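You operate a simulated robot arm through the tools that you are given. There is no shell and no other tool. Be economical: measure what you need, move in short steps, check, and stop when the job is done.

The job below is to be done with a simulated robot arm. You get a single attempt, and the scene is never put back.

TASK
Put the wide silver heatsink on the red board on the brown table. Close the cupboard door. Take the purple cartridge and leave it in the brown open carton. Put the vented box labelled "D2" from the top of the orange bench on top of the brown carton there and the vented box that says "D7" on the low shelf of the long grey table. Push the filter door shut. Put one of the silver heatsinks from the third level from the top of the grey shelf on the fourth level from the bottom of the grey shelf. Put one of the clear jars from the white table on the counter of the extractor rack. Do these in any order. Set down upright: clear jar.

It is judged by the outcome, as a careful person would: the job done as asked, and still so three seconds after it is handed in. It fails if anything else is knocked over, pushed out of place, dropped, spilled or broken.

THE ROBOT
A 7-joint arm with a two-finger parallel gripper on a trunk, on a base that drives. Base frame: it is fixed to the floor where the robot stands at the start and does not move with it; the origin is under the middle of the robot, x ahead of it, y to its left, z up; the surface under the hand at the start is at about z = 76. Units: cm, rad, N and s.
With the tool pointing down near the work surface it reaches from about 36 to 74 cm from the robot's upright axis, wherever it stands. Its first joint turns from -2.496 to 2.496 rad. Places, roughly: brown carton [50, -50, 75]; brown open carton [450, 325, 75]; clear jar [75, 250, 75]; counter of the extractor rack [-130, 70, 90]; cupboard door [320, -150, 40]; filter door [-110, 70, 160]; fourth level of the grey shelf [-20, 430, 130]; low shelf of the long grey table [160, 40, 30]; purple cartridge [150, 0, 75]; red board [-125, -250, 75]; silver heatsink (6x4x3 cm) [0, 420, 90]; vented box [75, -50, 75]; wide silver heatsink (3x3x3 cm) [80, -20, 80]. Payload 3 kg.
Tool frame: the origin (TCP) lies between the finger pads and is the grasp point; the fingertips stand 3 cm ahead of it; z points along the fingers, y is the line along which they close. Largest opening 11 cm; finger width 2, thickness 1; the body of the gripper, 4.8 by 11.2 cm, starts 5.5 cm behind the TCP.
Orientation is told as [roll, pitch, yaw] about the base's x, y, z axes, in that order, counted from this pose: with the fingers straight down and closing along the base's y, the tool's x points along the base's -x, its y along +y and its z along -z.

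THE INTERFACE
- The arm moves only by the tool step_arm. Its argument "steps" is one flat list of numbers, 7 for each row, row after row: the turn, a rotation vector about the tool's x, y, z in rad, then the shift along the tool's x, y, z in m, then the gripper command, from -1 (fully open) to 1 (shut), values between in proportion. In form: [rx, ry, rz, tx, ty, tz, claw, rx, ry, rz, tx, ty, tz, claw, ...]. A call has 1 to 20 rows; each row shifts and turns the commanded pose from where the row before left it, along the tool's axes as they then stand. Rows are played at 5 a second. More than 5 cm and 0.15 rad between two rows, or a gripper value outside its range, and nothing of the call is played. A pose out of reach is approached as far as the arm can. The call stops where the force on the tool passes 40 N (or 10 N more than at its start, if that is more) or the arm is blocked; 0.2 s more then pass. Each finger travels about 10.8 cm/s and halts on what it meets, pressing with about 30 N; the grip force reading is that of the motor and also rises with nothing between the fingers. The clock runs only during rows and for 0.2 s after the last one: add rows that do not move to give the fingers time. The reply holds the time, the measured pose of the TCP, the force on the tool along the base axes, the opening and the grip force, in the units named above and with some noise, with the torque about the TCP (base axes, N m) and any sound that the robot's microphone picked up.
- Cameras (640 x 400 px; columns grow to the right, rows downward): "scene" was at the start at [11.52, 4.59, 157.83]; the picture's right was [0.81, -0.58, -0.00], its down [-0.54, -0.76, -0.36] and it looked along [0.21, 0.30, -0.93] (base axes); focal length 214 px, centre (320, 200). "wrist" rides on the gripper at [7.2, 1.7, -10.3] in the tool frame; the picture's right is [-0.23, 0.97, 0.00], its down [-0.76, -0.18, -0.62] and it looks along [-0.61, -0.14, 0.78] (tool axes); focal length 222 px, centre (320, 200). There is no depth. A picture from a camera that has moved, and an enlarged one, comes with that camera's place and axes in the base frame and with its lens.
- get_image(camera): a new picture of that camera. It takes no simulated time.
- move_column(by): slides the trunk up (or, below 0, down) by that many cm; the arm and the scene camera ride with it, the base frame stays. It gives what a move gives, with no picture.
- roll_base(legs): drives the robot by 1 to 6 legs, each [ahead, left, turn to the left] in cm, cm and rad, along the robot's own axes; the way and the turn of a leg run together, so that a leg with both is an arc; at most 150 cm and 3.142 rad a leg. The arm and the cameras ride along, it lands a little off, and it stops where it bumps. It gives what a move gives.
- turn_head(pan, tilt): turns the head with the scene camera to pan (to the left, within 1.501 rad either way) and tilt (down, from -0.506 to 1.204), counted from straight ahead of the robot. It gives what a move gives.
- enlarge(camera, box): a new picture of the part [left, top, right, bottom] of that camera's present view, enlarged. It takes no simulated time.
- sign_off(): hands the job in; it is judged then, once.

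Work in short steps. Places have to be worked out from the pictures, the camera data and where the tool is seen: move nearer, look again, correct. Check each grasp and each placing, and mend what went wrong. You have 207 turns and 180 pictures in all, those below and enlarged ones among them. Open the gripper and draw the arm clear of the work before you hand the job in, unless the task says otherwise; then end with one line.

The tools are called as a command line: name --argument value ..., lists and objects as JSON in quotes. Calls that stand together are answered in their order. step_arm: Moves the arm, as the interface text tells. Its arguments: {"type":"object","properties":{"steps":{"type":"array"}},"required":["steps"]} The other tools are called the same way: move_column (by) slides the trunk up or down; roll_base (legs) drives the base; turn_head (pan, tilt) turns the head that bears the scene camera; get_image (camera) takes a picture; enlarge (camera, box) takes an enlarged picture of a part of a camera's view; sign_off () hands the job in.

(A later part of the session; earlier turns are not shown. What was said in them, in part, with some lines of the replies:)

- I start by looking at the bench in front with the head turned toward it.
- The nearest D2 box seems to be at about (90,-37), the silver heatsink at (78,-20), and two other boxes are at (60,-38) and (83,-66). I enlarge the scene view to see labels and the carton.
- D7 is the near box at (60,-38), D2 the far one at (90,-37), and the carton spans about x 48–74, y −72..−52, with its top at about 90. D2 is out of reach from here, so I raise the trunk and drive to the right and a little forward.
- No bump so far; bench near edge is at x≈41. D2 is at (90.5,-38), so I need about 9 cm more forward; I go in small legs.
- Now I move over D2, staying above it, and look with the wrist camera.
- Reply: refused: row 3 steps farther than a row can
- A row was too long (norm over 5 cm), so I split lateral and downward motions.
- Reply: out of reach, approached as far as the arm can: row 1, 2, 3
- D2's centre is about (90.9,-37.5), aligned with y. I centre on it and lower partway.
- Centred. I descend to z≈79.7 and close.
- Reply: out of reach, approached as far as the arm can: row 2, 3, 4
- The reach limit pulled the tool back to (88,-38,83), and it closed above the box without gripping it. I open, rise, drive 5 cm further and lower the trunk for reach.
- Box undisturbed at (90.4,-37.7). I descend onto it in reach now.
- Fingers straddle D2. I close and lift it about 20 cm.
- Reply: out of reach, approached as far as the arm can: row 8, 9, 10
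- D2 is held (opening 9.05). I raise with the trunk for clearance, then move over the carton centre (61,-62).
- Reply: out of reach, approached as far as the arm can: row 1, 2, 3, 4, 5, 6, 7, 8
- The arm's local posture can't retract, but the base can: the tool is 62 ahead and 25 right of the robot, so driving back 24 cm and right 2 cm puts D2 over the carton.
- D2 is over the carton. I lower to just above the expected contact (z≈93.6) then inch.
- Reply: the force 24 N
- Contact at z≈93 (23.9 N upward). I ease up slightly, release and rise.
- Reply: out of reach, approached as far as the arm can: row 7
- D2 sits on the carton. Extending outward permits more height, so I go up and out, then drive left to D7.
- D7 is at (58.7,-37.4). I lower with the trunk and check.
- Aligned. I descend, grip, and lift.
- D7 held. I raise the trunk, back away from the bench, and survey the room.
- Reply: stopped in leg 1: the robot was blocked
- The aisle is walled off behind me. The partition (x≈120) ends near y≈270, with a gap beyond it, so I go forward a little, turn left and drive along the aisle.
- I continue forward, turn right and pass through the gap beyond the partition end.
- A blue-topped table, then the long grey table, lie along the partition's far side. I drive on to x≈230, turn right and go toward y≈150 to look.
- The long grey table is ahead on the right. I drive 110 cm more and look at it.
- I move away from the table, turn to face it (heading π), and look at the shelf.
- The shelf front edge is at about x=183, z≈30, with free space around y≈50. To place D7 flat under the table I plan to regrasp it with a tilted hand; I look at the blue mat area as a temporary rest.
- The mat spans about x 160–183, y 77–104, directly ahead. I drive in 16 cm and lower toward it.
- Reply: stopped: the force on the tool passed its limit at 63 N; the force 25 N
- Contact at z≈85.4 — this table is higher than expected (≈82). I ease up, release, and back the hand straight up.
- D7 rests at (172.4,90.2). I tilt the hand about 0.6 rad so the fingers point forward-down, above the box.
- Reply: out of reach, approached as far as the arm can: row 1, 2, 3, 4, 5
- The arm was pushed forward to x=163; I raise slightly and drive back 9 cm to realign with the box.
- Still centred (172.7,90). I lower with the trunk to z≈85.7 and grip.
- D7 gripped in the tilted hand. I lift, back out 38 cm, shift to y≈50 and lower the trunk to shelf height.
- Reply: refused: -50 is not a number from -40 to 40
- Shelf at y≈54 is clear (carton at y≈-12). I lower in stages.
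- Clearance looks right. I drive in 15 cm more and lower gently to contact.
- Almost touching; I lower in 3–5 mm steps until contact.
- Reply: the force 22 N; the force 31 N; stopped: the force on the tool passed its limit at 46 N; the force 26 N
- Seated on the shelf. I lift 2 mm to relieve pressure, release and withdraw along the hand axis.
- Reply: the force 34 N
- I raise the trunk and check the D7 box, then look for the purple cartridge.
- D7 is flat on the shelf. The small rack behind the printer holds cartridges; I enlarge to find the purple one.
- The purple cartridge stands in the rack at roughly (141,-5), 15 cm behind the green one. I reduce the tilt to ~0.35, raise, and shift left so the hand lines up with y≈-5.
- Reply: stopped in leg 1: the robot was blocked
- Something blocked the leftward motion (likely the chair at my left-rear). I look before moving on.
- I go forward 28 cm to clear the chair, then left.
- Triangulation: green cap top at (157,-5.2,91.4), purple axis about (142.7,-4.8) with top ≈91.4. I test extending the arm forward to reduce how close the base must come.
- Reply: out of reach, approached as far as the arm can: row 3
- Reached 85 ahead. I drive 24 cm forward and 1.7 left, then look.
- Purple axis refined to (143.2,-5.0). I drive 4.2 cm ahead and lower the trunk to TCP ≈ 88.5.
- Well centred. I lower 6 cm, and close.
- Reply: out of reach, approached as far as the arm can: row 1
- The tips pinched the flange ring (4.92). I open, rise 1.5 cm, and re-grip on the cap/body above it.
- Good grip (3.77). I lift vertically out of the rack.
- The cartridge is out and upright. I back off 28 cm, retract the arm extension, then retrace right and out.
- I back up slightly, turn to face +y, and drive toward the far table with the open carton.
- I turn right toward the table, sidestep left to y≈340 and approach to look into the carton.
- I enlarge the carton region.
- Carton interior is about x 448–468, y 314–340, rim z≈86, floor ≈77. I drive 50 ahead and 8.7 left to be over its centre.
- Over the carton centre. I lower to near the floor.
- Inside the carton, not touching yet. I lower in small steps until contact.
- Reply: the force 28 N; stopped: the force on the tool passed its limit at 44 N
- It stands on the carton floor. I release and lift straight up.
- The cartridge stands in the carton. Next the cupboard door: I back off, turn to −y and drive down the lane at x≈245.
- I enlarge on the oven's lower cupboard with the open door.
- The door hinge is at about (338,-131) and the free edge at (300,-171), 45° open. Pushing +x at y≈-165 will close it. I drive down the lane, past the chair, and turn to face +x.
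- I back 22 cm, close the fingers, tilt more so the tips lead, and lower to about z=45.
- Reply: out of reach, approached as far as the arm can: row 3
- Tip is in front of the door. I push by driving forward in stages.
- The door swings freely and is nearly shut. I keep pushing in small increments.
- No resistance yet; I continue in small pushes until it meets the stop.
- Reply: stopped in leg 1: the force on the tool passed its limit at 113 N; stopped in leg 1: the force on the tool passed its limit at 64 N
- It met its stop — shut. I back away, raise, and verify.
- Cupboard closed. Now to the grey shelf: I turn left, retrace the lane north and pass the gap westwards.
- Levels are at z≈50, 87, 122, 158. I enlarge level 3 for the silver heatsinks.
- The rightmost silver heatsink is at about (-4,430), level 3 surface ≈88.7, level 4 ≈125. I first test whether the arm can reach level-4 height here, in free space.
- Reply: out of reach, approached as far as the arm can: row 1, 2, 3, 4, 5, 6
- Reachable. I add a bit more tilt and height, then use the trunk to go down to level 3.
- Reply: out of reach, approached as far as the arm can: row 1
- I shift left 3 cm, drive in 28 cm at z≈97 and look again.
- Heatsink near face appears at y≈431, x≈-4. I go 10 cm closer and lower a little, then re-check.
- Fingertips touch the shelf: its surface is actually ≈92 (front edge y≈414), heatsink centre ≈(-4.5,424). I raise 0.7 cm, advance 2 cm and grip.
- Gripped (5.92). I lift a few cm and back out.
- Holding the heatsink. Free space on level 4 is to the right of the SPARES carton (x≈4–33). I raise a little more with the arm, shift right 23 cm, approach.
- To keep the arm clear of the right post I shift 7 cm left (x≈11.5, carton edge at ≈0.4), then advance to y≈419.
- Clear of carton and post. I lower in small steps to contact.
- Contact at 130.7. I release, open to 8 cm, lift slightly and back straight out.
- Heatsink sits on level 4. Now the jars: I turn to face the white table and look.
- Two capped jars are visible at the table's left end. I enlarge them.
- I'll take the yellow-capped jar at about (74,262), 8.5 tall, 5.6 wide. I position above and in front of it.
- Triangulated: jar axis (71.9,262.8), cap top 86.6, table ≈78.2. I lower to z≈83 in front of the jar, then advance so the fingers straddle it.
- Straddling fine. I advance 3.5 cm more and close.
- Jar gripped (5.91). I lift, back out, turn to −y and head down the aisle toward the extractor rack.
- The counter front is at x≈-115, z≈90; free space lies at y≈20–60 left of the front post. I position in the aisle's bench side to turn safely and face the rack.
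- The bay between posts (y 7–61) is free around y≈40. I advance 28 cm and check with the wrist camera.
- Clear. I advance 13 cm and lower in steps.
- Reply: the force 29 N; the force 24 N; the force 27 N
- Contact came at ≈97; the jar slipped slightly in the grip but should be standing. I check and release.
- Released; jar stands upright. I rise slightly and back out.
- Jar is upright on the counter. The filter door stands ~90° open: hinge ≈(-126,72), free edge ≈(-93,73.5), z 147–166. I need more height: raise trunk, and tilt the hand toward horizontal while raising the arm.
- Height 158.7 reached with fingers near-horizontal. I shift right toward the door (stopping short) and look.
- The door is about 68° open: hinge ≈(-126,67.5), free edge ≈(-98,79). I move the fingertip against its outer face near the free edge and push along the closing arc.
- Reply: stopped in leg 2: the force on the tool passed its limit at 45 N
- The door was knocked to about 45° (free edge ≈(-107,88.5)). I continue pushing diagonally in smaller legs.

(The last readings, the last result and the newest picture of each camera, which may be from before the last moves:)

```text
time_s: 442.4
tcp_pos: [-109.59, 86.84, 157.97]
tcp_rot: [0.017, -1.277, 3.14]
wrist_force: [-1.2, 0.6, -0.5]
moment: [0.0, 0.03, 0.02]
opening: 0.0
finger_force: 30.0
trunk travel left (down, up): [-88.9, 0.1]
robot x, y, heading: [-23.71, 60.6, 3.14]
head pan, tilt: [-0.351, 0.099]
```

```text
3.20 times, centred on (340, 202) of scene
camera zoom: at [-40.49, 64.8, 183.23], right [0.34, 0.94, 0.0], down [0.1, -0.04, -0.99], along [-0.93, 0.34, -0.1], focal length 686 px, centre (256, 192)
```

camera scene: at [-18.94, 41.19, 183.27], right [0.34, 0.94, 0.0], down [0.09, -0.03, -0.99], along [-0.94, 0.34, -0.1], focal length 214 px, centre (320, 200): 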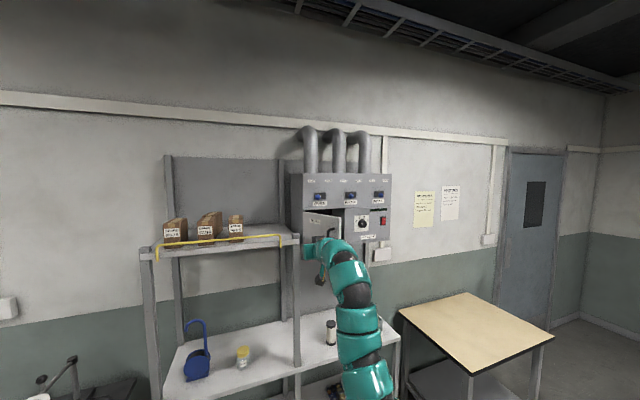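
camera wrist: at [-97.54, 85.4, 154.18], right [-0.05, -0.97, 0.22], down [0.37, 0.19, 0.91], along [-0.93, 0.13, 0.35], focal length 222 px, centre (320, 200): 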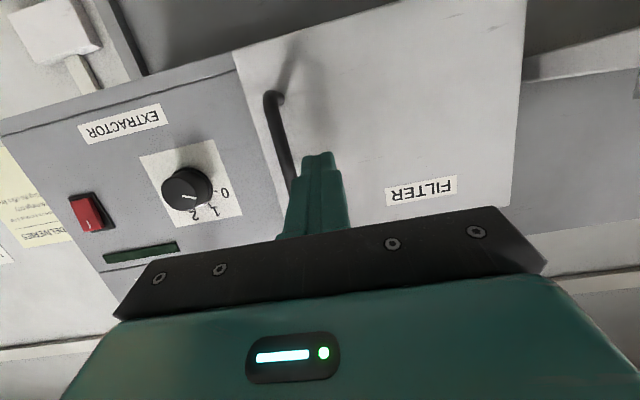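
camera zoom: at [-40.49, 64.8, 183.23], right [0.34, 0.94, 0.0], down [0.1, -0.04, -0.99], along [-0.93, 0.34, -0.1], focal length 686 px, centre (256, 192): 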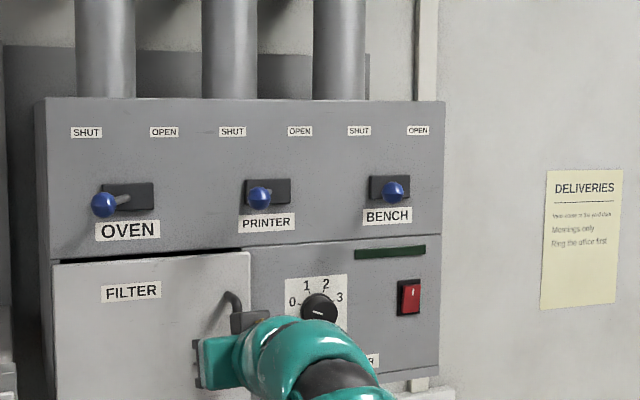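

Nearly shut. I push straight ahead in small legs until it stops.

roll_base --legs '[[3, 0, 0], [2, 0, 0]]'

roll_base --legs '[[2, 0, 0], [2, 0, 0]]'

get_image --camera "wrist"

```text
time_s: 443.7
tcp_pos: [-114.01, 86.47, 158.43]
tcp_rot: [0.007, -1.279, -3.136]
wrist_force: [1.2, -0.3, -0.4]
moment: [-0.03, -0.01, 0.02]
opening: 0.0
finger_force: 29.7
trunk travel left (down, up): [-88.9, 0.1]
robot x, y, heading: [-28.96, 61.08, 3.147]
head pan, tilt: [-0.351, 0.099]
```

```text
time_s: 444.9
tcp_pos: [-116.12, 86.67, 158.47]
tcp_rot: [0.014, -1.278, 3.143]
wrist_force: [47.8, -2.5, -3.3]
moment: [0.29, -0.01, 0.04]
opening: 0.0
finger_force: 30.6
trunk travel left (down, up): [-88.9, 0.1]
robot x, y, heading: [-31.96, 61.2, 3.14]
head pan, tilt: [-0.351, 0.099]
stopped in leg 2: the force on the tool passed its limit at 76 N (the readings are from after the stop); the commanded pose is now the measured one
```

```text
53 pictures are left
camera wrist: at [-104.27, 85.22, 154.73], right [-0.05, -0.97, 0.22], down [0.37, 0.19, 0.91], along [-0.93, 0.13, 0.35], focal length 222 px, centre (320, 200)
```

wrist: 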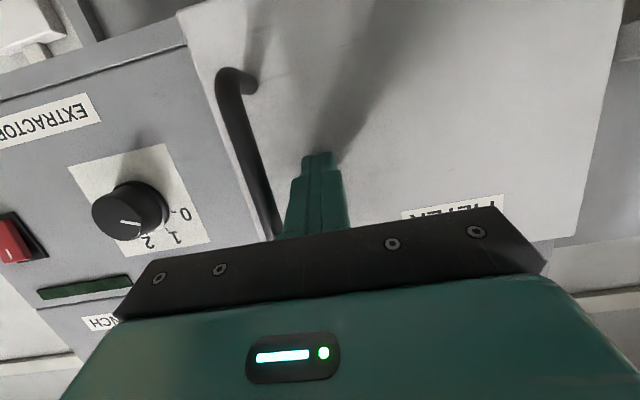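

It resists firmly — likely shut. I back away and inspect the edge.

roll_base --legs '[[-30, 0, 0]]'

enlarge --camera "scene" --box '[260, 150, 420, 250]'

get_image --camera "wrist"

```text
time_s: 446.9
tcp_pos: [-87.12, 86.57, 158.07]
tcp_rot: [0.015, -1.273, -3.14]
wrist_force: [0.5, 0.2, -0.4]
moment: [0.02, -0.01, -0.01]
opening: 0.02
finger_force: 30.4
trunk travel left (down, up): [-88.9, 0.1]
robot x, y, heading: [-1.63, 61.26, 3.145]
head pan, tilt: [-0.351, 0.099]
```

```text
4.00 times, centred on (340, 200) of scene
camera zoom: at [-18.1, 64.46, 183.28], right [0.34, 0.94, 0.0], down [0.09, -0.03, -1.0], along [-0.93, 0.34, -0.1], focal length 858 px, centre (240, 200)
```

zoom: 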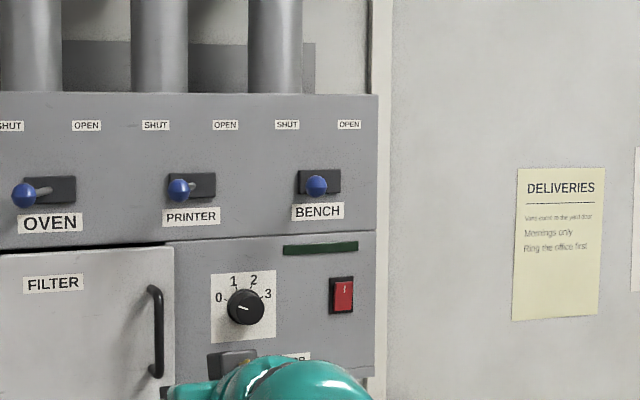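

```text
51 pictures are left
camera wrist: at [-75.13, 85.12, 154.32], right [-0.05, -0.97, 0.22], down [0.37, 0.19, 0.91], along [-0.93, 0.13, 0.35], focal length 222 px, centre (320, 200)
```

wrist: 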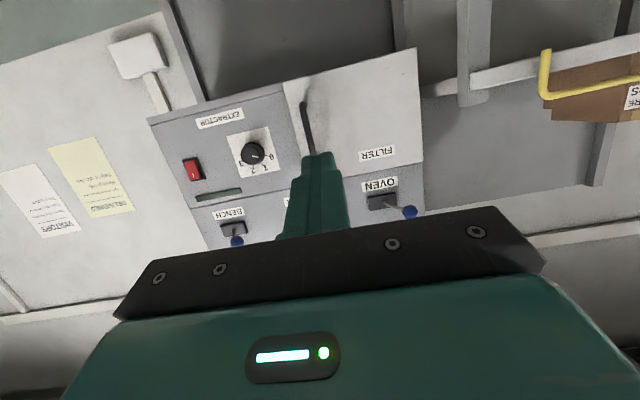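

I enlarge the door edges to confirm it's flush.

enlarge --camera "scene" --box '[236, 190, 316, 240]'

enlarge --camera "wrist" --box '[260, 30, 440, 170]'

```text
8.00 times, centred on (276, 215) of scene
camera zoom: at [-18.1, 64.46, 183.28], right [0.34, 0.94, 0.0], down [0.09, -0.03, -1.0], along [-0.93, 0.34, -0.1], focal length 1716 px, centre (672, 80)
```

zoom: 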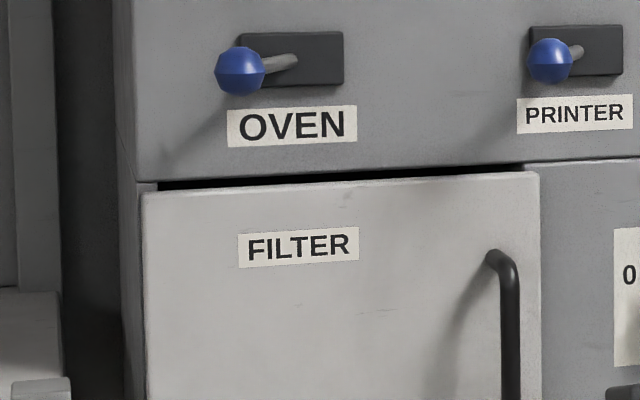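

```text
2.86 times, centred on (350, 100) of wrist
camera zoom: at [-75.13, 85.12, 154.32], right [-0.05, -0.97, 0.22], down [0.37, 0.19, 0.91], along [-0.93, 0.13, 0.35], focal length 635 px, centre (234, 486)
```

zoom: 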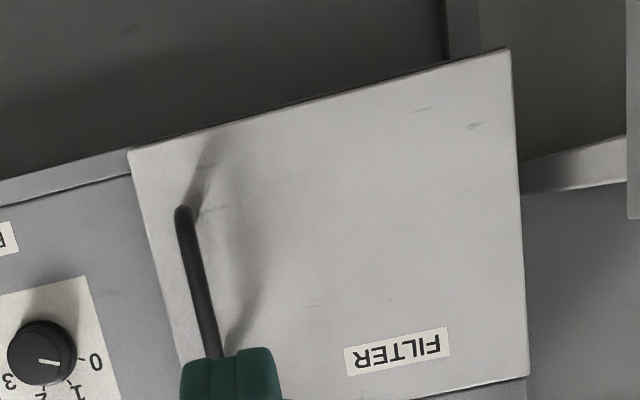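

The gap is uniform — door shut. Next the wide silver heatsink on the orange bench: I turn around to face the bench and line up.

roll_base --legs '[[0, 0, 3.135], [0, -56, 0]]'

step_arm --steps '[0, 0.13, 0, 0.037, 0, 0.012, -0.3, 0, 0.13, 0, 0.036, 0, 0.017, -0.3, 0, 0.13, 0, 0.034, 0, 0.021, -0.3, 0, 0.13, 0, 0.031, 0, 0.025, -0.3, 0, 0.11, 0, 0.028, 0, 0.029, -0.3, 0, 0, 0, 0.024, 0, 0.032, -0.3, 0, 0, 0, 0, 0, 0, -0.3]'

move_column --by -30

get_image --camera "wrist"

```text
time_s: 457.5
tcp_pos: [84.84, -19.34, 158.04]
tcp_rot: [0.015, -1.273, 0.015]
wrist_force: [0.0, 0.0, 0.2]
moment: [0.05, 0.01, 0.02]
opening: 0.0
finger_force: 29.6
trunk travel left (down, up): [-88.9, 0.1]
robot x, y, heading: [-0.91, 4.86, 0.016]
head pan, tilt: [-0.351, 0.099]
```

```text
time_s: 459.1
tcp_pos: [84.77, -19.01, 134.04]
tcp_rot: [0.006, -0.643, 0.026]
wrist_force: [-0.3, -0.5, 0.1]
moment: [0.02, 0.02, 0.0]
opening: 7.12
finger_force: 0.1
trunk travel left (down, up): [-88.9, 0.1]
robot x, y, heading: [-1.09, 4.85, 0.014]
head pan, tilt: [-0.351, 0.099]
```

```text
time_s: 462.1
tcp_pos: [84.77, -19.03, 104.09]
tcp_rot: [0.006, -0.642, 0.025]
wrist_force: [1.1, 0.0, 0.3]
moment: [-0.02, -0.01, -0.02]
opening: 7.13
finger_force: 0.1
trunk travel left (down, up): [-58.9, 30.1]
robot x, y, heading: [-1.16, 5.1, 0.016]
head pan, tilt: [-0.351, 0.099]
```

```text
48 pictures are left
camera wrist: at [72.77, -17.63, 108.17], right [0.15, 0.98, 0.14], down [0.24, -0.17, 0.95], along [0.96, -0.11, -0.26], focal length 222 px, centre (320, 200)
```

wrist: 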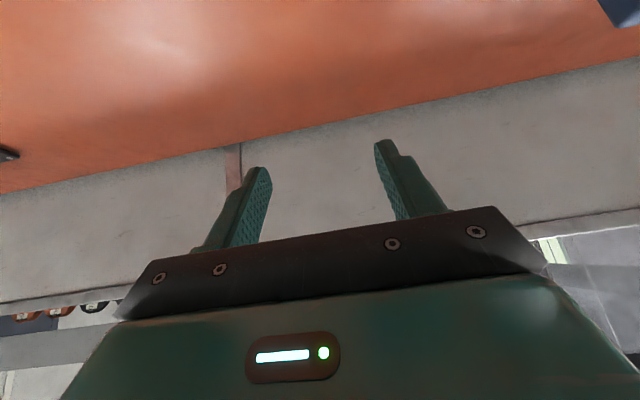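

I back up 20 cm so the heatsink comes into view, and look.

roll_base --legs '[[-22, 0, 0]]'

get_image --camera "wrist"

turn_head --pan -0.3 --tilt 0.75

get_image --camera "scene"

```text
time_s: 463.8
tcp_pos: [62.6, -19.24, 104.07]
tcp_rot: [0.006, -0.642, 0.027]
wrist_force: [-0.1, -0.1, 0.1]
moment: [-0.02, -0.04, 0.0]
opening: 7.13
finger_force: 0.2
trunk travel left (down, up): [-58.9, 30.1]
robot x, y, heading: [-23.21, 4.4, 0.021]
head pan, tilt: [-0.351, 0.099]
```

```text
47 pictures are left
camera wrist: at [50.65, -17.84, 108.23], right [0.15, 0.98, 0.14], down [0.24, -0.17, 0.95], along [0.96, -0.11, -0.26], focal length 222 px, centre (320, 200)
```

wrist: 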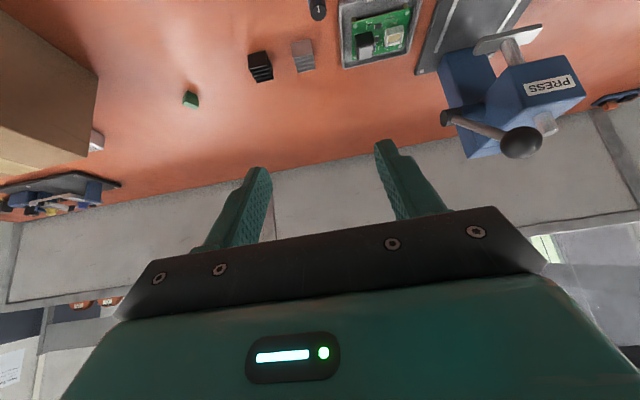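

```text
time_s: 464.8
tcp_pos: [62.88, -19.15, 104.21]
tcp_rot: [0.004, -0.642, 0.028]
wrist_force: [0.9, 0.0, -0.1]
moment: [-0.04, 0.0, -0.01]
opening: 7.14
finger_force: 0.0
trunk travel left (down, up): [-58.9, 30.1]
robot x, y, heading: [-22.63, 4.64, 0.016]
head pan, tilt: [-0.3, 0.75]
```

```text
46 pictures are left
camera scene: at [-6.8, 2.39, 147.38], right [-0.28, -0.96, 0.0], down [-0.65, 0.19, -0.73], along [0.7, -0.21, -0.68], focal length 214 px, centre (320, 200)
```

scene: 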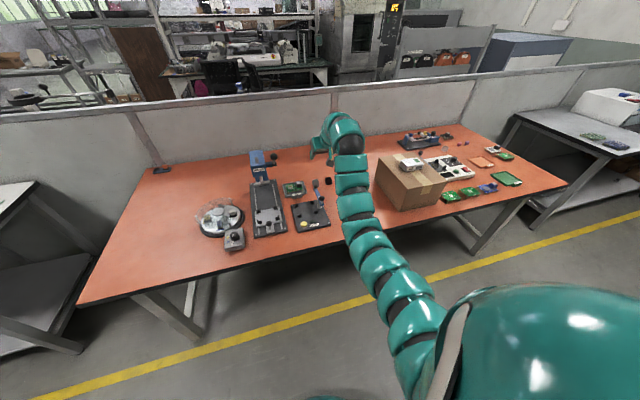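

Silver heatsink at ≈(78.1,-20.4) with 4 cm gaps to neighbours. I set the opening to ~5.2, advance and lower to check.

roll_base --legs '[[13.5, -1.2, 0]]'

step_arm --steps '[0, 0, 0, 0, 0, 0, 0.055, 0, 0, 0, 0, 0, 0, 0.055]'

move_column --by -17

get_image --camera "wrist"

```text
time_s: 466.1
tcp_pos: [76.43, -20.28, 104.02]
tcp_rot: [0.005, -0.641, 0.029]
wrist_force: [0.3, 0.4, 0.2]
moment: [0.0, 0.03, 0.01]
opening: 7.18
finger_force: 0.0
trunk travel left (down, up): [-58.9, 30.1]
robot x, y, heading: [-9.7, 3.7, 0.015]
head pan, tilt: [-0.3, 0.75]
```

```text
time_s: 466.8
tcp_pos: [76.29, -20.25, 104.05]
tcp_rot: [0.005, -0.642, 0.029]
wrist_force: [0.3, -0.4, -0.5]
moment: [0.01, -0.01, -0.01]
opening: 5.19
finger_force: 0.0
trunk travel left (down, up): [-58.9, 30.1]
robot x, y, heading: [-9.26, 3.57, 0.012]
head pan, tilt: [-0.3, 0.75]
```

```text
time_s: 468.7
tcp_pos: [76.29, -20.22, 87.07]
tcp_rot: [0.004, -0.643, 0.026]
wrist_force: [1.0, 0.1, 0.5]
moment: [0.02, -0.03, -0.01]
opening: 5.22
finger_force: 0.2
trunk travel left (down, up): [-41.9, 47.1]
robot x, y, heading: [-9.62, 3.71, 0.017]
head pan, tilt: [-0.3, 0.75]
```

```text
45 pictures are left
camera wrist: at [64.24, -18.86, 91.16], right [0.15, 0.98, 0.14], down [0.24, -0.17, 0.95], along [0.96, -0.11, -0.26], focal length 222 px, centre (320, 200)
```

wrist: 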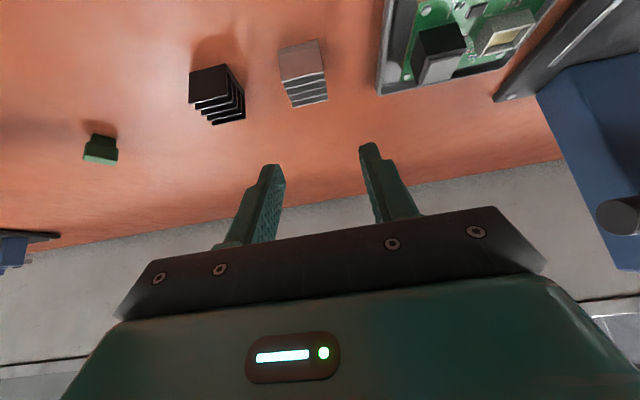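

Aligned: centre (78.3,-20.2). I lower and grip.

roll_base --legs '[[0.8, 0, 0]]'

move_column --by -7.4

get_image --camera "wrist"

```text
time_s: 469.4
tcp_pos: [77.18, -20.1, 87.14]
tcp_rot: [0.005, -0.641, 0.028]
wrist_force: [-0.7, 0.2, -1.0]
moment: [0.0, 0.0, -0.02]
opening: 5.22
finger_force: 0.0
trunk travel left (down, up): [-41.9, 47.1]
robot x, y, heading: [-9.02, 3.56, 0.014]
head pan, tilt: [-0.3, 0.75]
```

```text
time_s: 470.4
tcp_pos: [77.06, -20.41, 80.45]
tcp_rot: [0.003, -0.66, 0.028]
wrist_force: [-1.0, -0.4, 12.4]
moment: [0.29, 1.46, 0.07]
opening: 5.21
finger_force: 0.1
trunk travel left (down, up): [-34.6, 54.4]
robot x, y, heading: [-8.54, 3.78, 0.013]
head pan, tilt: [-0.3, 0.75]
stopped: the force on the tool passed its limit at 47 N (the readings are from after the stop); the commanded pose is now the measured one
```

```text
44 pictures are left
camera wrist: at [65.06, -18.92, 84.44], right [0.15, 0.98, 0.14], down [0.23, -0.17, 0.96], along [0.96, -0.11, -0.25], focal length 222 px, centre (320, 200)
```

wrist: 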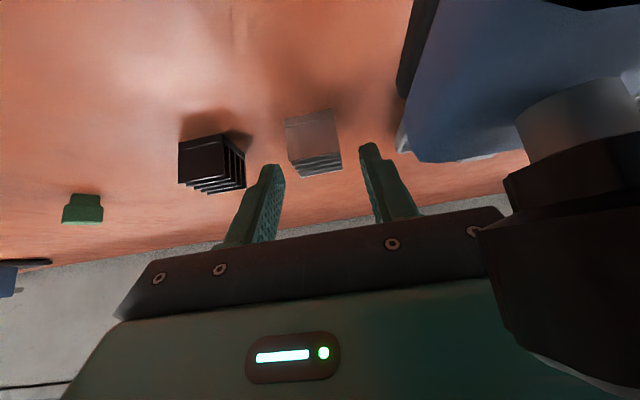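

The hand's underside touched the bonding fixture's lever (12 N). I raise right away and inspect.

move_column --by 10

get_image --camera "wrist"

enlarge --camera "scene" --box '[220, 120, 380, 220]'

```text
time_s: 471.8
tcp_pos: [77.37, -20.32, 90.24]
tcp_rot: [0.004, -0.654, 0.025]
wrist_force: [0.4, 0.2, 0.5]
moment: [-0.01, 0.01, 0.01]
opening: 5.18
finger_force: 0.0
trunk travel left (down, up): [-44.6, 44.4]
robot x, y, heading: [-8.8, 3.24, 0.013]
head pan, tilt: [-0.3, 0.75]
```

```text
43 pictures are left
camera wrist: at [65.16, -18.92, 94.27], right [0.15, 0.98, 0.14], down [0.23, -0.17, 0.96], along [0.96, -0.11, -0.25], focal length 222 px, centre (320, 200)
```

wrist: 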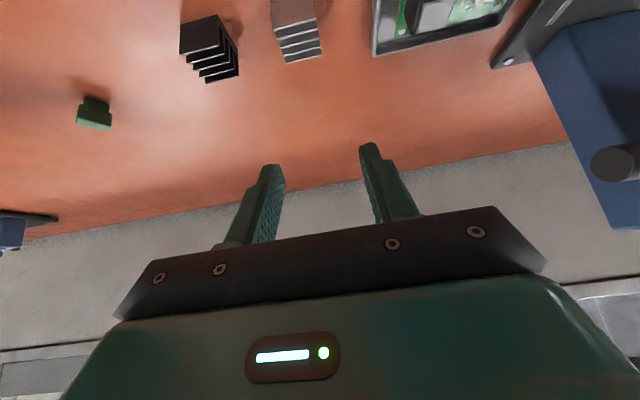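

```text
4.00 times, centred on (300, 170) of scene
camera zoom: at [7.56, 1.39, 133.08], right [-0.28, -0.96, 0.0], down [-0.65, 0.19, -0.73], along [0.7, -0.21, -0.68], focal length 858 px, centre (400, 320)
```

zoom: 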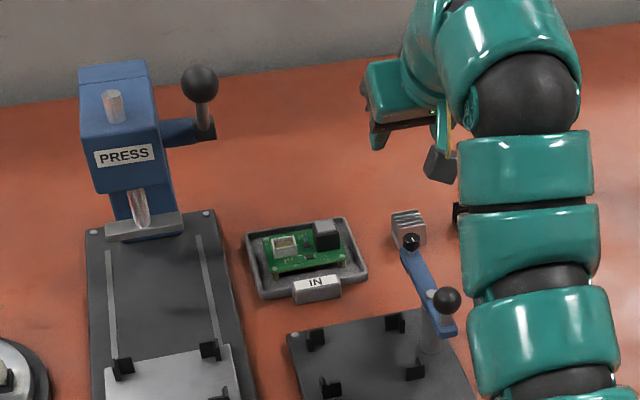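

The fixture's lever end sits at about (70,-18), just behind the heatsink, so a tilted hand collides. I'll use a vertical hand yawed 90° so the camera hangs to the −y side. I raise and reorient in free air.

move_column --by 22

roll_base --legs '[[-14, 0, 0]]'

step_arm --steps '[0, 0.13, 0, 0, 0, 0, 0, 0, 0.13, 0, 0, 0, 0, 0, 0, 0.13, 0, 0, 0, 0, 0, 0, 0.13, 0, 0, 0, 0, 0, 0, 0.13, 0, 0, 0, 0, 0, 0, 0, -0.145, 0, 0, 0, 0, 0, 0, -0.145, 0, 0, 0, 0, 0, 0, -0.145, 0, 0, 0, 0, 0, 0, -0.145, 0, 0, 0, 0, 0, 0, -0.145, 0, 0, 0, 0, 0, 0, -0.145, 0, 0, 0, 0, 0, 0, -0.145, 0, 0, 0, 0, 0, 0, -0.145, 0, 0, 0, 0, 0, 0, -0.145, 0, 0, 0, 0, 0, 0, -0.145, 0, 0, 0, 0, 0, 0, -0.12, 0, 0, 0, 0, 0, 0, 0, 0, 0, 0, 0]'

get_image --camera "wrist"

```text
time_s: 474.1
tcp_pos: [77.28, -20.32, 112.27]
tcp_rot: [0.003, -0.655, 0.027]
wrist_force: [-0.7, -1.5, 0.1]
moment: [0.0, -0.02, 0.0]
opening: 5.2
finger_force: 0.1
trunk travel left (down, up): [-66.6, 22.4]
robot x, y, heading: [-8.9, 3.54, 0.016]
head pan, tilt: [-0.3, 0.75]
```

```text
time_s: 475.4
tcp_pos: [63.09, -20.51, 112.47]
tcp_rot: [0.004, -0.656, 0.028]
wrist_force: [-0.7, 0.2, 0.3]
moment: [0.03, -0.03, 0.0]
opening: 5.19
finger_force: 0.0
trunk travel left (down, up): [-66.6, 22.4]
robot x, y, heading: [-22.52, 3.2, 0.014]
head pan, tilt: [-0.3, 0.75]
```

```text
time_s: 479.0
tcp_pos: [55.67, -17.03, 114.03]
tcp_rot: [-0.004, -0.003, 1.6]
wrist_force: [-0.8, 0.0, -0.1]
moment: [-0.04, -0.02, 0.0]
opening: 5.51
finger_force: 0.1
out of reach, approached as far as the arm can: row 4, 5
trunk travel left (down, up): [-66.6, 22.4]
robot x, y, heading: [-22.52, 3.23, 0.015]
head pan, tilt: [-0.3, 0.75]
```

```text
41 pictures are left
camera wrist: at [54.2, -24.22, 124.63], right [-0.98, 0.2, 0.0], down [0.15, 0.77, 0.63], along [0.13, 0.61, -0.78], focal length 222 px, centre (320, 200)
```

wrist: 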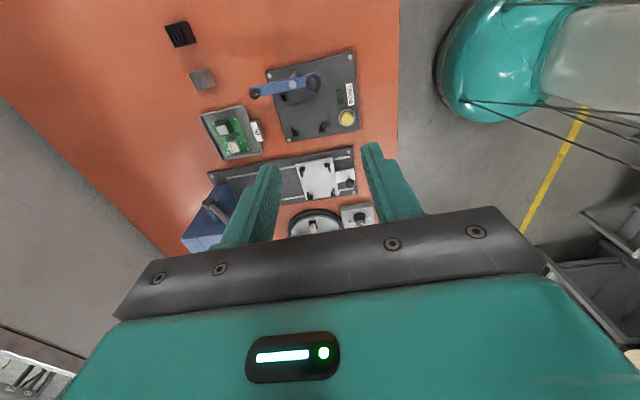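

Orientation is right. I drive over the heatsink (22.6 ahead, 3.2 right), lower part-way and check.

roll_base --legs '[[22.6, -3.4, 0]]'

move_column --by -22

get_image --camera "wrist"

```text
time_s: 480.8
tcp_pos: [78.22, -20.37, 114.02]
tcp_rot: [-0.005, -0.004, 1.596]
wrist_force: [0.5, 0.5, 0.2]
moment: [-0.01, -0.01, -0.02]
opening: 5.49
finger_force: 0.0
trunk travel left (down, up): [-66.6, 22.4]
robot x, y, heading: [-0.53, 0.5, 0.011]
head pan, tilt: [-0.3, 0.75]
```

```text
time_s: 483.1
tcp_pos: [78.19, -20.28, 92.17]
tcp_rot: [-0.006, -0.001, 1.595]
wrist_force: [-0.1, 0.2, 0.1]
moment: [0.0, 0.0, 0.0]
opening: 5.51
finger_force: 0.0
trunk travel left (down, up): [-44.6, 44.4]
robot x, y, heading: [-0.55, 0.62, 0.009]
head pan, tilt: [-0.3, 0.75]
```

```text
40 pictures are left
camera wrist: at [76.55, -27.52, 102.64], right [-0.98, 0.2, -0.01], down [0.15, 0.76, 0.63], along [0.13, 0.61, -0.78], focal length 222 px, centre (320, 200)
```

wrist: 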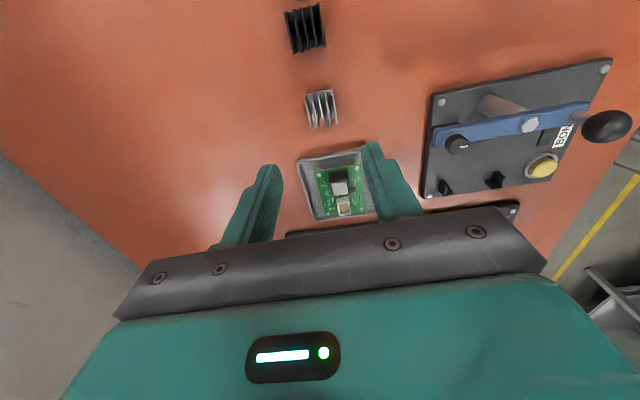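

Centred, lever clear. I shift 0.5 right, lower, and grip.

roll_base --legs '[[0, -0.5, 0]]'

move_column --by -12.3

step_arm --steps '[0, 0, 0, 0, 0, 0, 1, 0, 0, 0, 0, 0, 0, 1, 0, 0, 0, 0, 0, 0, 1]'

get_image --camera "wrist"

```text
time_s: 483.8
tcp_pos: [78.16, -20.85, 92.14]
tcp_rot: [-0.006, -0.003, 1.599]
wrist_force: [-0.6, -0.5, -0.3]
moment: [0.03, -0.02, 0.01]
opening: 5.53
finger_force: 0.1
trunk travel left (down, up): [-44.6, 44.4]
robot x, y, heading: [-0.32, -0.32, 0.015]
head pan, tilt: [-0.3, 0.75]
```

```text
time_s: 485.3
tcp_pos: [78.21, -20.79, 79.93]
tcp_rot: [-0.006, -0.003, 1.594]
wrist_force: [-0.2, -0.4, 0.5]
moment: [-0.01, 0.03, 0.03]
opening: 5.53
finger_force: 0.1
trunk travel left (down, up): [-32.3, 56.7]
robot x, y, heading: [-0.44, -0.16, 0.016]
head pan, tilt: [-0.3, 0.75]
```

```text
time_s: 486.1
tcp_pos: [78.07, -20.73, 79.85]
tcp_rot: [-0.004, -0.001, 1.598]
wrist_force: [0.1, -1.0, 1.1]
moment: [-0.02, 0.04, -0.06]
opening: 2.88
finger_force: 30.0
trunk travel left (down, up): [-32.3, 56.7]
robot x, y, heading: [-0.21, -0.22, 0.018]
head pan, tilt: [-0.3, 0.75]
```

```text
39 pictures are left
camera wrist: at [76.56, -28.03, 90.33], right [-0.98, 0.2, -0.01], down [0.15, 0.76, 0.63], along [0.13, 0.61, -0.78], focal length 222 px, centre (320, 200)
```

wrist: 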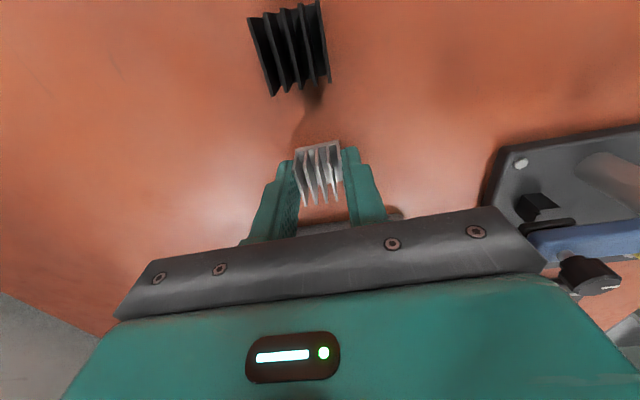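

Gripped (2.88). I lift, back off, and drive along the aisle toward the brown table.

move_column --by 30

get_image --camera "wrist"

roll_base --legs '[[-18, 0, 0], [0, 0, -1.585], [140, 0, 0]]'

turn_head --pan -0.6 --tilt 0.6

get_image --camera "scene"

```text
time_s: 489.1
tcp_pos: [78.06, -20.84, 109.94]
tcp_rot: [-0.005, -0.001, 1.597]
wrist_force: [0.3, -0.4, -0.7]
moment: [0.0, 0.01, 0.01]
opening: 2.84
finger_force: 30.3
trunk travel left (down, up): [-62.3, 26.7]
robot x, y, heading: [-0.52, 0.16, 0.012]
head pan, tilt: [-0.3, 0.75]
```

```text
38 pictures are left
camera wrist: at [76.58, -28.04, 120.31], right [-0.98, 0.2, 0.0], down [0.15, 0.76, 0.63], along [0.13, 0.61, -0.78], focal length 222 px, centre (320, 200)
```

wrist: 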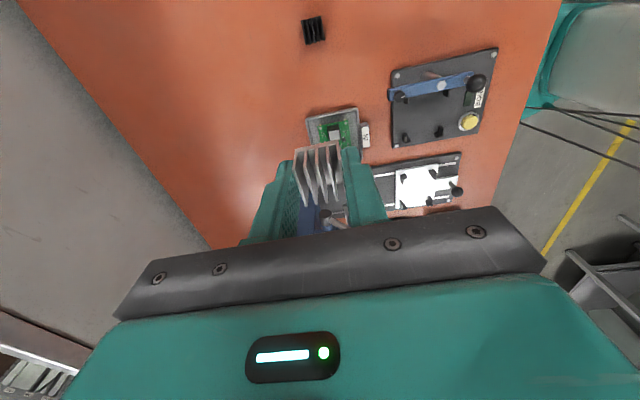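

```text
time_s: 501.1
tcp_pos: [-41.19, -219.17, 109.83]
tcp_rot: [-0.005, -0.002, 0.004]
wrist_force: [0.2, 0.3, 0.6]
moment: [0.0, 0.01, 0.01]
opening: 2.88
finger_force: 29.8
trunk travel left (down, up): [-62.3, 26.7]
robot x, y, heading: [-18.97, -141.14, -1.582]
head pan, tilt: [-0.3, 0.75]
```

```text
time_s: 501.9
tcp_pos: [-41.21, -219.09, 109.84]
tcp_rot: [-0.005, -0.002, 0.005]
wrist_force: [-1.2, -0.1, -1.3]
moment: [-0.02, -0.01, 0.02]
opening: 2.89
finger_force: 30.1
trunk travel left (down, up): [-62.3, 26.7]
robot x, y, heading: [-18.56, -141.02, -1.582]
head pan, tilt: [-0.6, 0.6]
```

```text
37 pictures are left
camera scene: at [-23.87, -156.29, 152.07], right [-0.82, 0.57, 0.0], down [0.32, 0.46, -0.82], along [-0.47, -0.68, -0.57], focal length 214 px, centre (320, 200)
```

scene: 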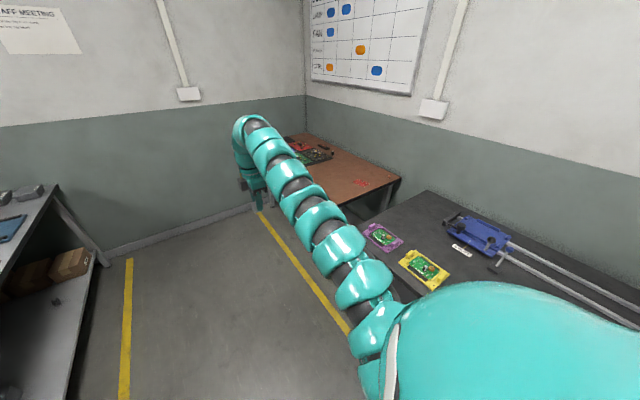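

I enlarge the brown table.

enlarge --camera "scene" --box '[270, 120, 410, 208]'

```text
4.55 times, centred on (340, 164) of scene
camera zoom: at [-23.87, -156.29, 152.07], right [-0.82, 0.57, 0.0], down [0.32, 0.46, -0.82], along [-0.47, -0.68, -0.57], focal length 975 px, centre (229, 364)
```

zoom: 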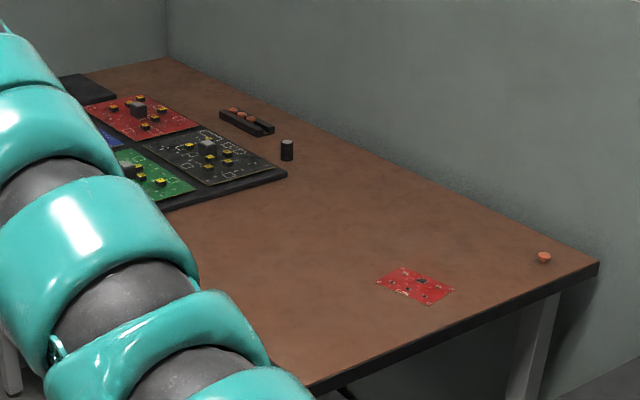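

The loose red board is at about (-122,-248). I continue, turn to face the table and get a close look.

roll_base --legs '[[90, 20, 0], [0, 0, -1.56], [0, 38, 0], [20, 0, 0]]'

turn_head --pan -0.1 --tilt 0.75

get_image --camera "scene"

get_image --camera "wrist"

```text
time_s: 513.8
tcp_pos: [-98.03, -247.92, 109.68]
tcp_rot: [-0.006, 0.0, -1.555]
wrist_force: [-0.9, 0.1, -0.6]
moment: [0.01, -0.02, 0.02]
opening: 2.89
finger_force: 29.9
trunk travel left (down, up): [-62.3, 26.7]
robot x, y, heading: [-19.57, -269.54, -3.142]
head pan, tilt: [-0.6, 0.6]
```

```text
time_s: 514.7
tcp_pos: [-97.83, -247.97, 109.95]
tcp_rot: [-0.002, -0.002, -1.555]
wrist_force: [0.1, -0.8, -0.3]
moment: [-0.03, 0.04, 0.0]
opening: 2.86
finger_force: 30.1
trunk travel left (down, up): [-62.3, 26.7]
robot x, y, heading: [-19.69, -268.94, -3.135]
head pan, tilt: [-0.099, 0.75]
```

```text
35 pictures are left
camera scene: at [-35.58, -268.45, 150.79], right [0.1, 1.0, 0.0], down [0.68, -0.07, -0.73], along [-0.73, 0.07, -0.68], focal length 214 px, centre (320, 200)
```

scene: 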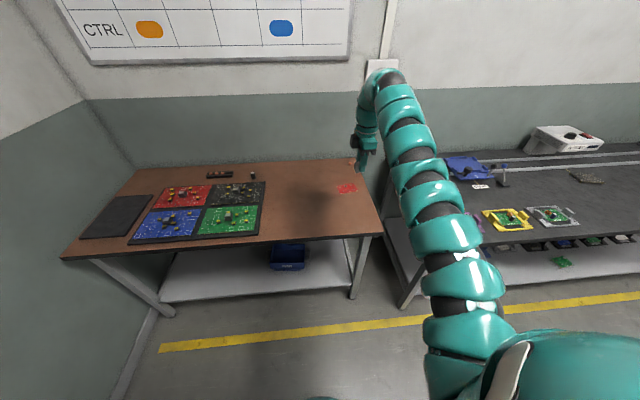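

```text
34 pictures are left
camera wrist: at [-96.18, -240.6, 120.32], right [0.98, -0.21, -0.01], down [-0.16, -0.76, 0.63], along [-0.14, -0.61, -0.78], focal length 222 px, centre (320, 200)
```

wrist: 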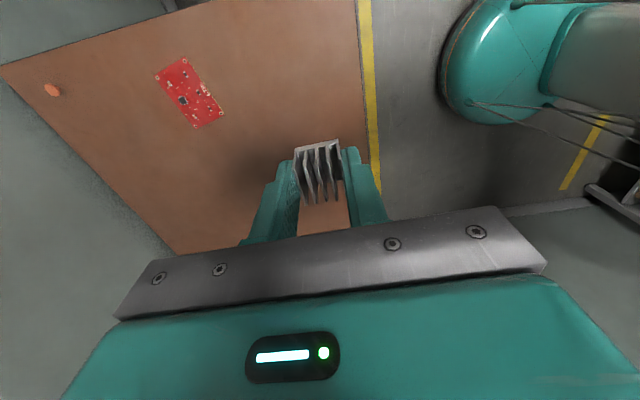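

The loose red board is near (-121.5,-245.3). I move over it and lower partially to look.

roll_base --legs '[[23.3, -2.6, 0]]'

move_column --by -16

get_image --camera "wrist"

```text
time_s: 516.4
tcp_pos: [-121.35, -245.59, 109.75]
tcp_rot: [-0.005, -0.003, -1.553]
wrist_force: [0.1, -0.8, -0.4]
moment: [0.04, 0.02, -0.01]
opening: 2.85
finger_force: 29.9
trunk travel left (down, up): [-62.3, 26.7]
robot x, y, heading: [-43.14, -267.12, -3.139]
head pan, tilt: [-0.099, 0.75]
```

```text
time_s: 518.3
tcp_pos: [-121.23, -245.53, 93.83]
tcp_rot: [-0.005, 0.0, -1.553]
wrist_force: [0.3, 0.0, 0.0]
moment: [0.0, -0.01, 0.0]
opening: 2.88
finger_force: 29.7
trunk travel left (down, up): [-46.3, 42.7]
robot x, y, heading: [-42.73, -266.82, -3.136]
head pan, tilt: [-0.099, 0.75]
```

```text
33 pictures are left
camera wrist: at [-119.59, -238.16, 104.32], right [0.98, -0.21, 0.0], down [-0.16, -0.76, 0.63], along [-0.14, -0.61, -0.78], focal length 222 px, centre (320, 200)
```

wrist: 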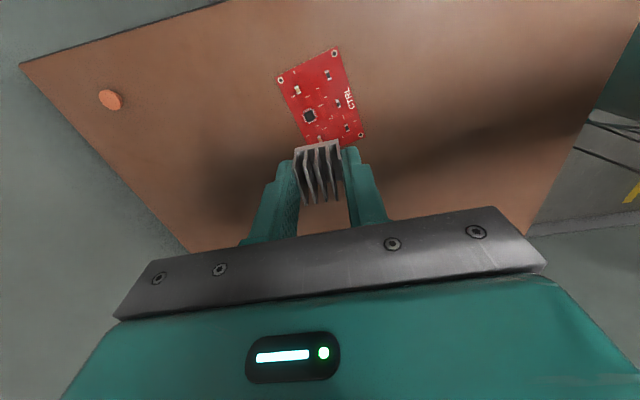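

The board centre is ≈(-121.2,-245), its chip at ≈(-122.8,-246.4). I'll set the heatsink on the chip: shift 1.5 ahead, 0.9 left, then lower.

roll_base --legs '[[1.5, 0.9, 0]]'

move_column --by -8.5

get_image --camera "wrist"

```text
time_s: 519.0
tcp_pos: [-122.77, -246.51, 93.84]
tcp_rot: [-0.005, 0.0, -1.554]
wrist_force: [0.1, 0.1, -0.1]
moment: [0.02, 0.01, -0.01]
opening: 2.87
finger_force: 30.4
trunk travel left (down, up): [-46.3, 42.7]
robot x, y, heading: [-44.49, -267.64, -3.136]
head pan, tilt: [-0.099, 0.75]
```

```text
time_s: 520.3
tcp_pos: [-122.8, -246.5, 85.45]
tcp_rot: [-0.004, -0.003, -1.554]
wrist_force: [-0.6, -0.5, -0.6]
moment: [-0.02, 0.01, -0.01]
opening: 2.88
finger_force: 30.6
trunk travel left (down, up): [-37.8, 51.2]
robot x, y, heading: [-44.35, -267.69, -3.14]
head pan, tilt: [-0.099, 0.75]
```

```text
32 pictures are left
camera wrist: at [-121.1, -239.08, 95.82], right [0.98, -0.21, -0.01], down [-0.16, -0.76, 0.63], along [-0.14, -0.61, -0.78], focal length 222 px, centre (320, 200)
```

wrist: 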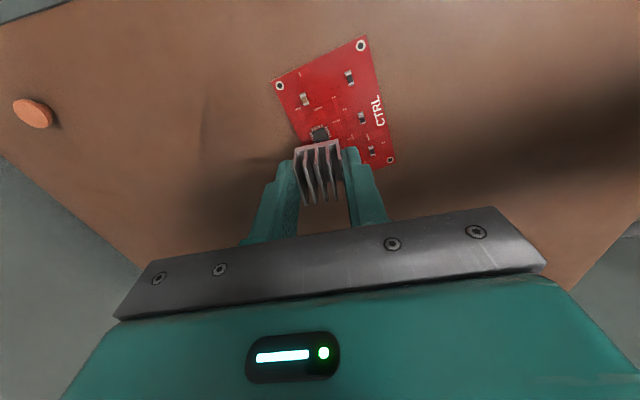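

Aligned over the chip. I lower in small steps to contact, checking force each time.

move_column --by -2.5

move_column --by -0.5

move_column --by -0.5

```text
time_s: 521.0
tcp_pos: [-122.64, -246.47, 82.84]
tcp_rot: [-0.006, -0.002, -1.553]
wrist_force: [0.2, 0.2, -0.8]
moment: [0.0, 0.02, 0.03]
opening: 2.86
finger_force: 30.1
trunk travel left (down, up): [-35.3, 53.7]
robot x, y, heading: [-44.58, -267.89, -3.131]
head pan, tilt: [-0.099, 0.75]
```

```text
time_s: 521.5
tcp_pos: [-122.6, -246.42, 82.34]
tcp_rot: [-0.003, -0.003, -1.553]
wrist_force: [0.5, -0.3, -0.9]
moment: [-0.03, 0.03, -0.02]
opening: 2.86
finger_force: 29.9
trunk travel left (down, up): [-34.8, 54.2]
robot x, y, heading: [-44.4, -267.43, -3.137]
head pan, tilt: [-0.099, 0.75]
```

```text
time_s: 522.0
tcp_pos: [-122.65, -246.35, 82.18]
tcp_rot: [-0.011, 0.0, -1.553]
wrist_force: [-2.0, 0.3, 17.1]
moment: [-0.15, -0.05, -0.02]
opening: 2.86
finger_force: 29.4
trunk travel left (down, up): [-34.3, 54.7]
robot x, y, heading: [-44.65, -267.62, -3.14]
head pan, tilt: [-0.099, 0.75]
```

Contact (17 N). I relieve slightly, open moderately, and rise.

move_column --by 0.2

step_arm --steps '[0, 0, 0, 0, 0, 0, 0.3, 0, 0, 0, 0, 0, 0, 0.1, 0, 0, 0, 0, 0, 0, 0.1]'

move_column --by 12

get_image --camera "wrist"

```text
time_s: 522.6
tcp_pos: [-122.6, -246.49, 82.15]
tcp_rot: [-0.005, -0.002, -1.554]
wrist_force: [-0.9, 0.2, 12.0]
moment: [-0.09, 0.01, 0.01]
opening: 2.85
finger_force: 30.1
trunk travel left (down, up): [-34.5, 54.5]
robot x, y, heading: [-44.64, -267.91, -3.143]
head pan, tilt: [-0.099, 0.75]
```

```text
time_s: 523.4
tcp_pos: [-122.68, -246.44, 81.91]
tcp_rot: [-0.006, -0.002, -1.554]
wrist_force: [-0.6, 1.1, 0.7]
moment: [0.0, 0.02, 0.02]
opening: 4.94
finger_force: 0.2
trunk travel left (down, up): [-34.5, 54.5]
robot x, y, heading: [-44.61, -268.09, -3.139]
head pan, tilt: [-0.099, 0.75]
```

```text
time_s: 524.9
tcp_pos: [-122.67, -246.45, 93.99]
tcp_rot: [-0.005, -0.003, -1.553]
wrist_force: [0.5, 1.0, -1.1]
moment: [0.03, -0.01, -0.02]
opening: 4.95
finger_force: 0.1
trunk travel left (down, up): [-46.5, 42.5]
robot x, y, heading: [-44.54, -267.61, -3.141]
head pan, tilt: [-0.099, 0.75]
```

```text
31 pictures are left
camera wrist: at [-121.12, -239.07, 104.48], right [0.98, -0.21, 0.0], down [-0.16, -0.76, 0.63], along [-0.13, -0.61, -0.78], focal length 222 px, centre (320, 200)
```

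wrist: 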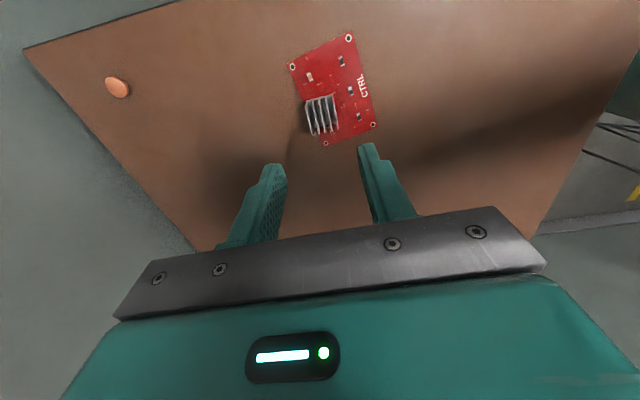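

I enlarge to check that it sits on the board.

enlarge --camera "wrist" --box '[260, 20, 400, 160]'

enlarge --camera "scene" --box '[300, 140, 420, 215]'

```text
2.86 times, centred on (330, 90) of wrist
camera zoom: at [-121.12, -239.07, 104.48], right [0.98, -0.21, 0.0], down [-0.16, -0.76, 0.63], along [-0.13, -0.61, -0.78], focal length 635 px, centre (291, 514)
```

zoom: 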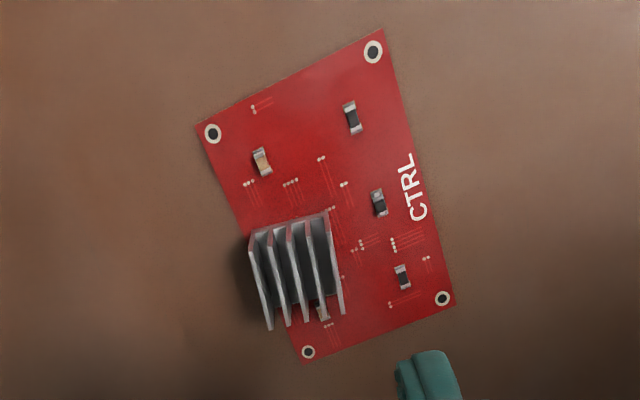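

```text
5.33 times, centred on (360, 178) of scene
camera zoom: at [-60.49, -266.84, 134.98], right [0.1, 1.0, 0.0], down [0.68, -0.07, -0.73], along [-0.73, 0.07, -0.68], focal length 1144 px, centre (107, 320)
```

zoom: 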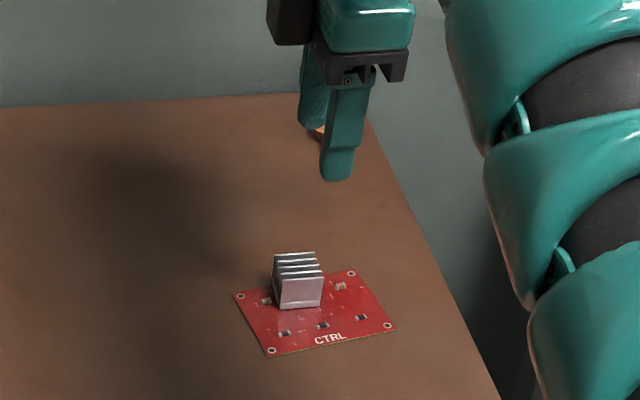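

The heatsink stands on the red board. I raise, back away clear of the table, and open the gripper.

move_column --by 15

roll_base --legs '[[-42, 0, 0]]'

step_arm --steps '[0, 0, 0, 0, 0, 0, -1, 0, 0, 0, 0, 0, 0, -1, 0, 0, 0, 0, 0, 0, -1]'

get_image --camera "scene"

```text
time_s: 526.6
tcp_pos: [-122.87, -246.49, 108.98]
tcp_rot: [-0.004, -0.001, -1.554]
wrist_force: [-0.1, -0.3, 0.1]
moment: [-0.03, 0.02, -0.02]
opening: 4.93
finger_force: 0.0
trunk travel left (down, up): [-61.5, 27.5]
robot x, y, heading: [-44.32, -267.71, -3.135]
head pan, tilt: [-0.099, 0.75]
```

```text
time_s: 529.2
tcp_pos: [-80.41, -246.37, 108.99]
tcp_rot: [-0.005, -0.001, -1.552]
wrist_force: [-0.4, -0.6, 0.1]
moment: [0.02, 0.02, -0.01]
opening: 4.94
finger_force: 0.0
trunk travel left (down, up): [-61.5, 27.5]
robot x, y, heading: [-2.19, -267.52, -3.135]
head pan, tilt: [-0.099, 0.75]
```

```text
time_s: 530.0
tcp_pos: [-80.36, -246.36, 109.01]
tcp_rot: [-0.005, -0.003, -1.551]
wrist_force: [-0.3, 0.0, -0.2]
moment: [0.02, 0.03, 0.02]
opening: 11.0
finger_force: 0.0
trunk travel left (down, up): [-61.5, 27.5]
robot x, y, heading: [-1.93, -267.3, -3.141]
head pan, tilt: [-0.099, 0.75]
```

```text
28 pictures are left
camera scene: at [-18.16, -266.68, 149.99], right [0.09, 1.0, 0.0], down [0.68, -0.06, -0.73], along [-0.73, 0.07, -0.68], focal length 214 px, centre (320, 200)
```

scene: 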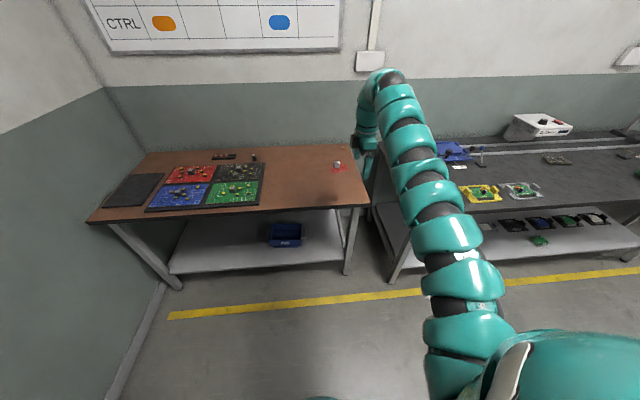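

Everything is placed. As a last check I drive back a bit to view the filter door from the side.

roll_base --legs '[[0, 0, -1.57], [150, 0, 0], [60, 0, 0]]'

move_column --by 20

turn_head --pan 0.7 --tilt 0.2

get_image --camera "scene"

```text
time_s: 544.3
tcp_pos: [19.34, 21.34, 108.91]
tcp_rot: [-0.007, -0.001, -3.127]
wrist_force: [-0.1, -0.4, 0.4]
moment: [-0.02, -0.02, 0.02]
opening: 10.98
finger_force: 0.1
trunk travel left (down, up): [-61.5, 27.5]
robot x, y, heading: [-1.8, -57.17, 1.575]
head pan, tilt: [-0.099, 0.75]
```

```text
time_s: 546.5
tcp_pos: [19.16, 21.33, 129.05]
tcp_rot: [-0.006, -0.002, -3.126]
wrist_force: [-0.1, 0.6, -0.3]
moment: [-0.01, 0.04, -0.05]
opening: 11.01
finger_force: 0.1
trunk travel left (down, up): [-81.5, 7.5]
robot x, y, heading: [-2.19, -57.1, 1.575]
head pan, tilt: [-0.099, 0.75]
```

```text
time_s: 547.6
tcp_pos: [19.22, 21.34, 129.01]
tcp_rot: [-0.006, -0.002, -3.128]
wrist_force: [-0.3, -0.1, -0.7]
moment: [0.02, -0.01, 0.01]
opening: 10.98
finger_force: 0.0
trunk travel left (down, up): [-81.5, 7.5]
robot x, y, heading: [-1.71, -56.78, 1.576]
head pan, tilt: [0.7, 0.201]
```

```text
27 pictures are left
camera scene: at [-7.85, -41.65, 174.95], right [0.76, 0.64, 0.0], down [0.13, -0.15, -0.98], along [-0.63, 0.75, -0.2], focal length 214 px, centre (320, 200)
```

scene: 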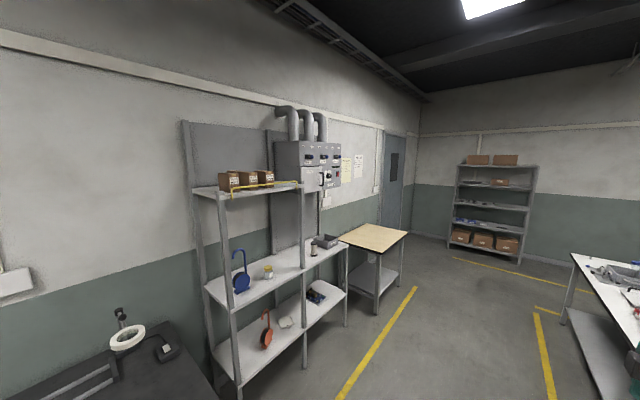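

enlarge --camera "scene" --box '[255, 130, 351, 200]'

```text
5.71 times, centred on (303, 165) of scene
camera zoom: at [-7.85, -41.65, 174.95], right [0.76, 0.64, 0.0], down [0.13, -0.15, -0.98], along [-0.63, 0.75, -0.2], focal length 1226 px, centre (417, 400)
```

zoom: 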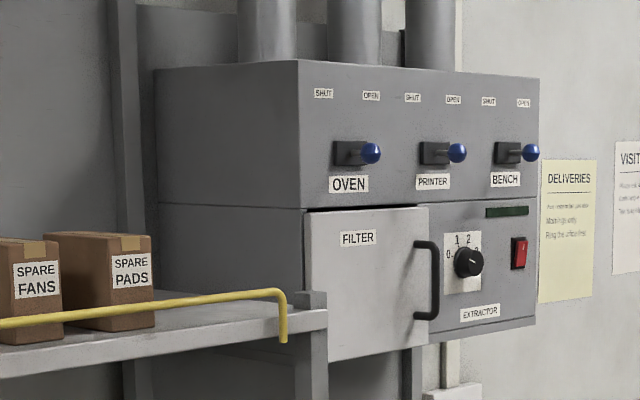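

The filter door is flush, the jar is upright on the counter, and the arm is clear with the gripper open. I hand the job in.

sign_off

```text
The job is handed in.
```

All eight tasks are done and the job is handed in; the robot lightly bumped a chair and brushed the bonding fixture's lever along the way, and neither looked moved in the later pictures.
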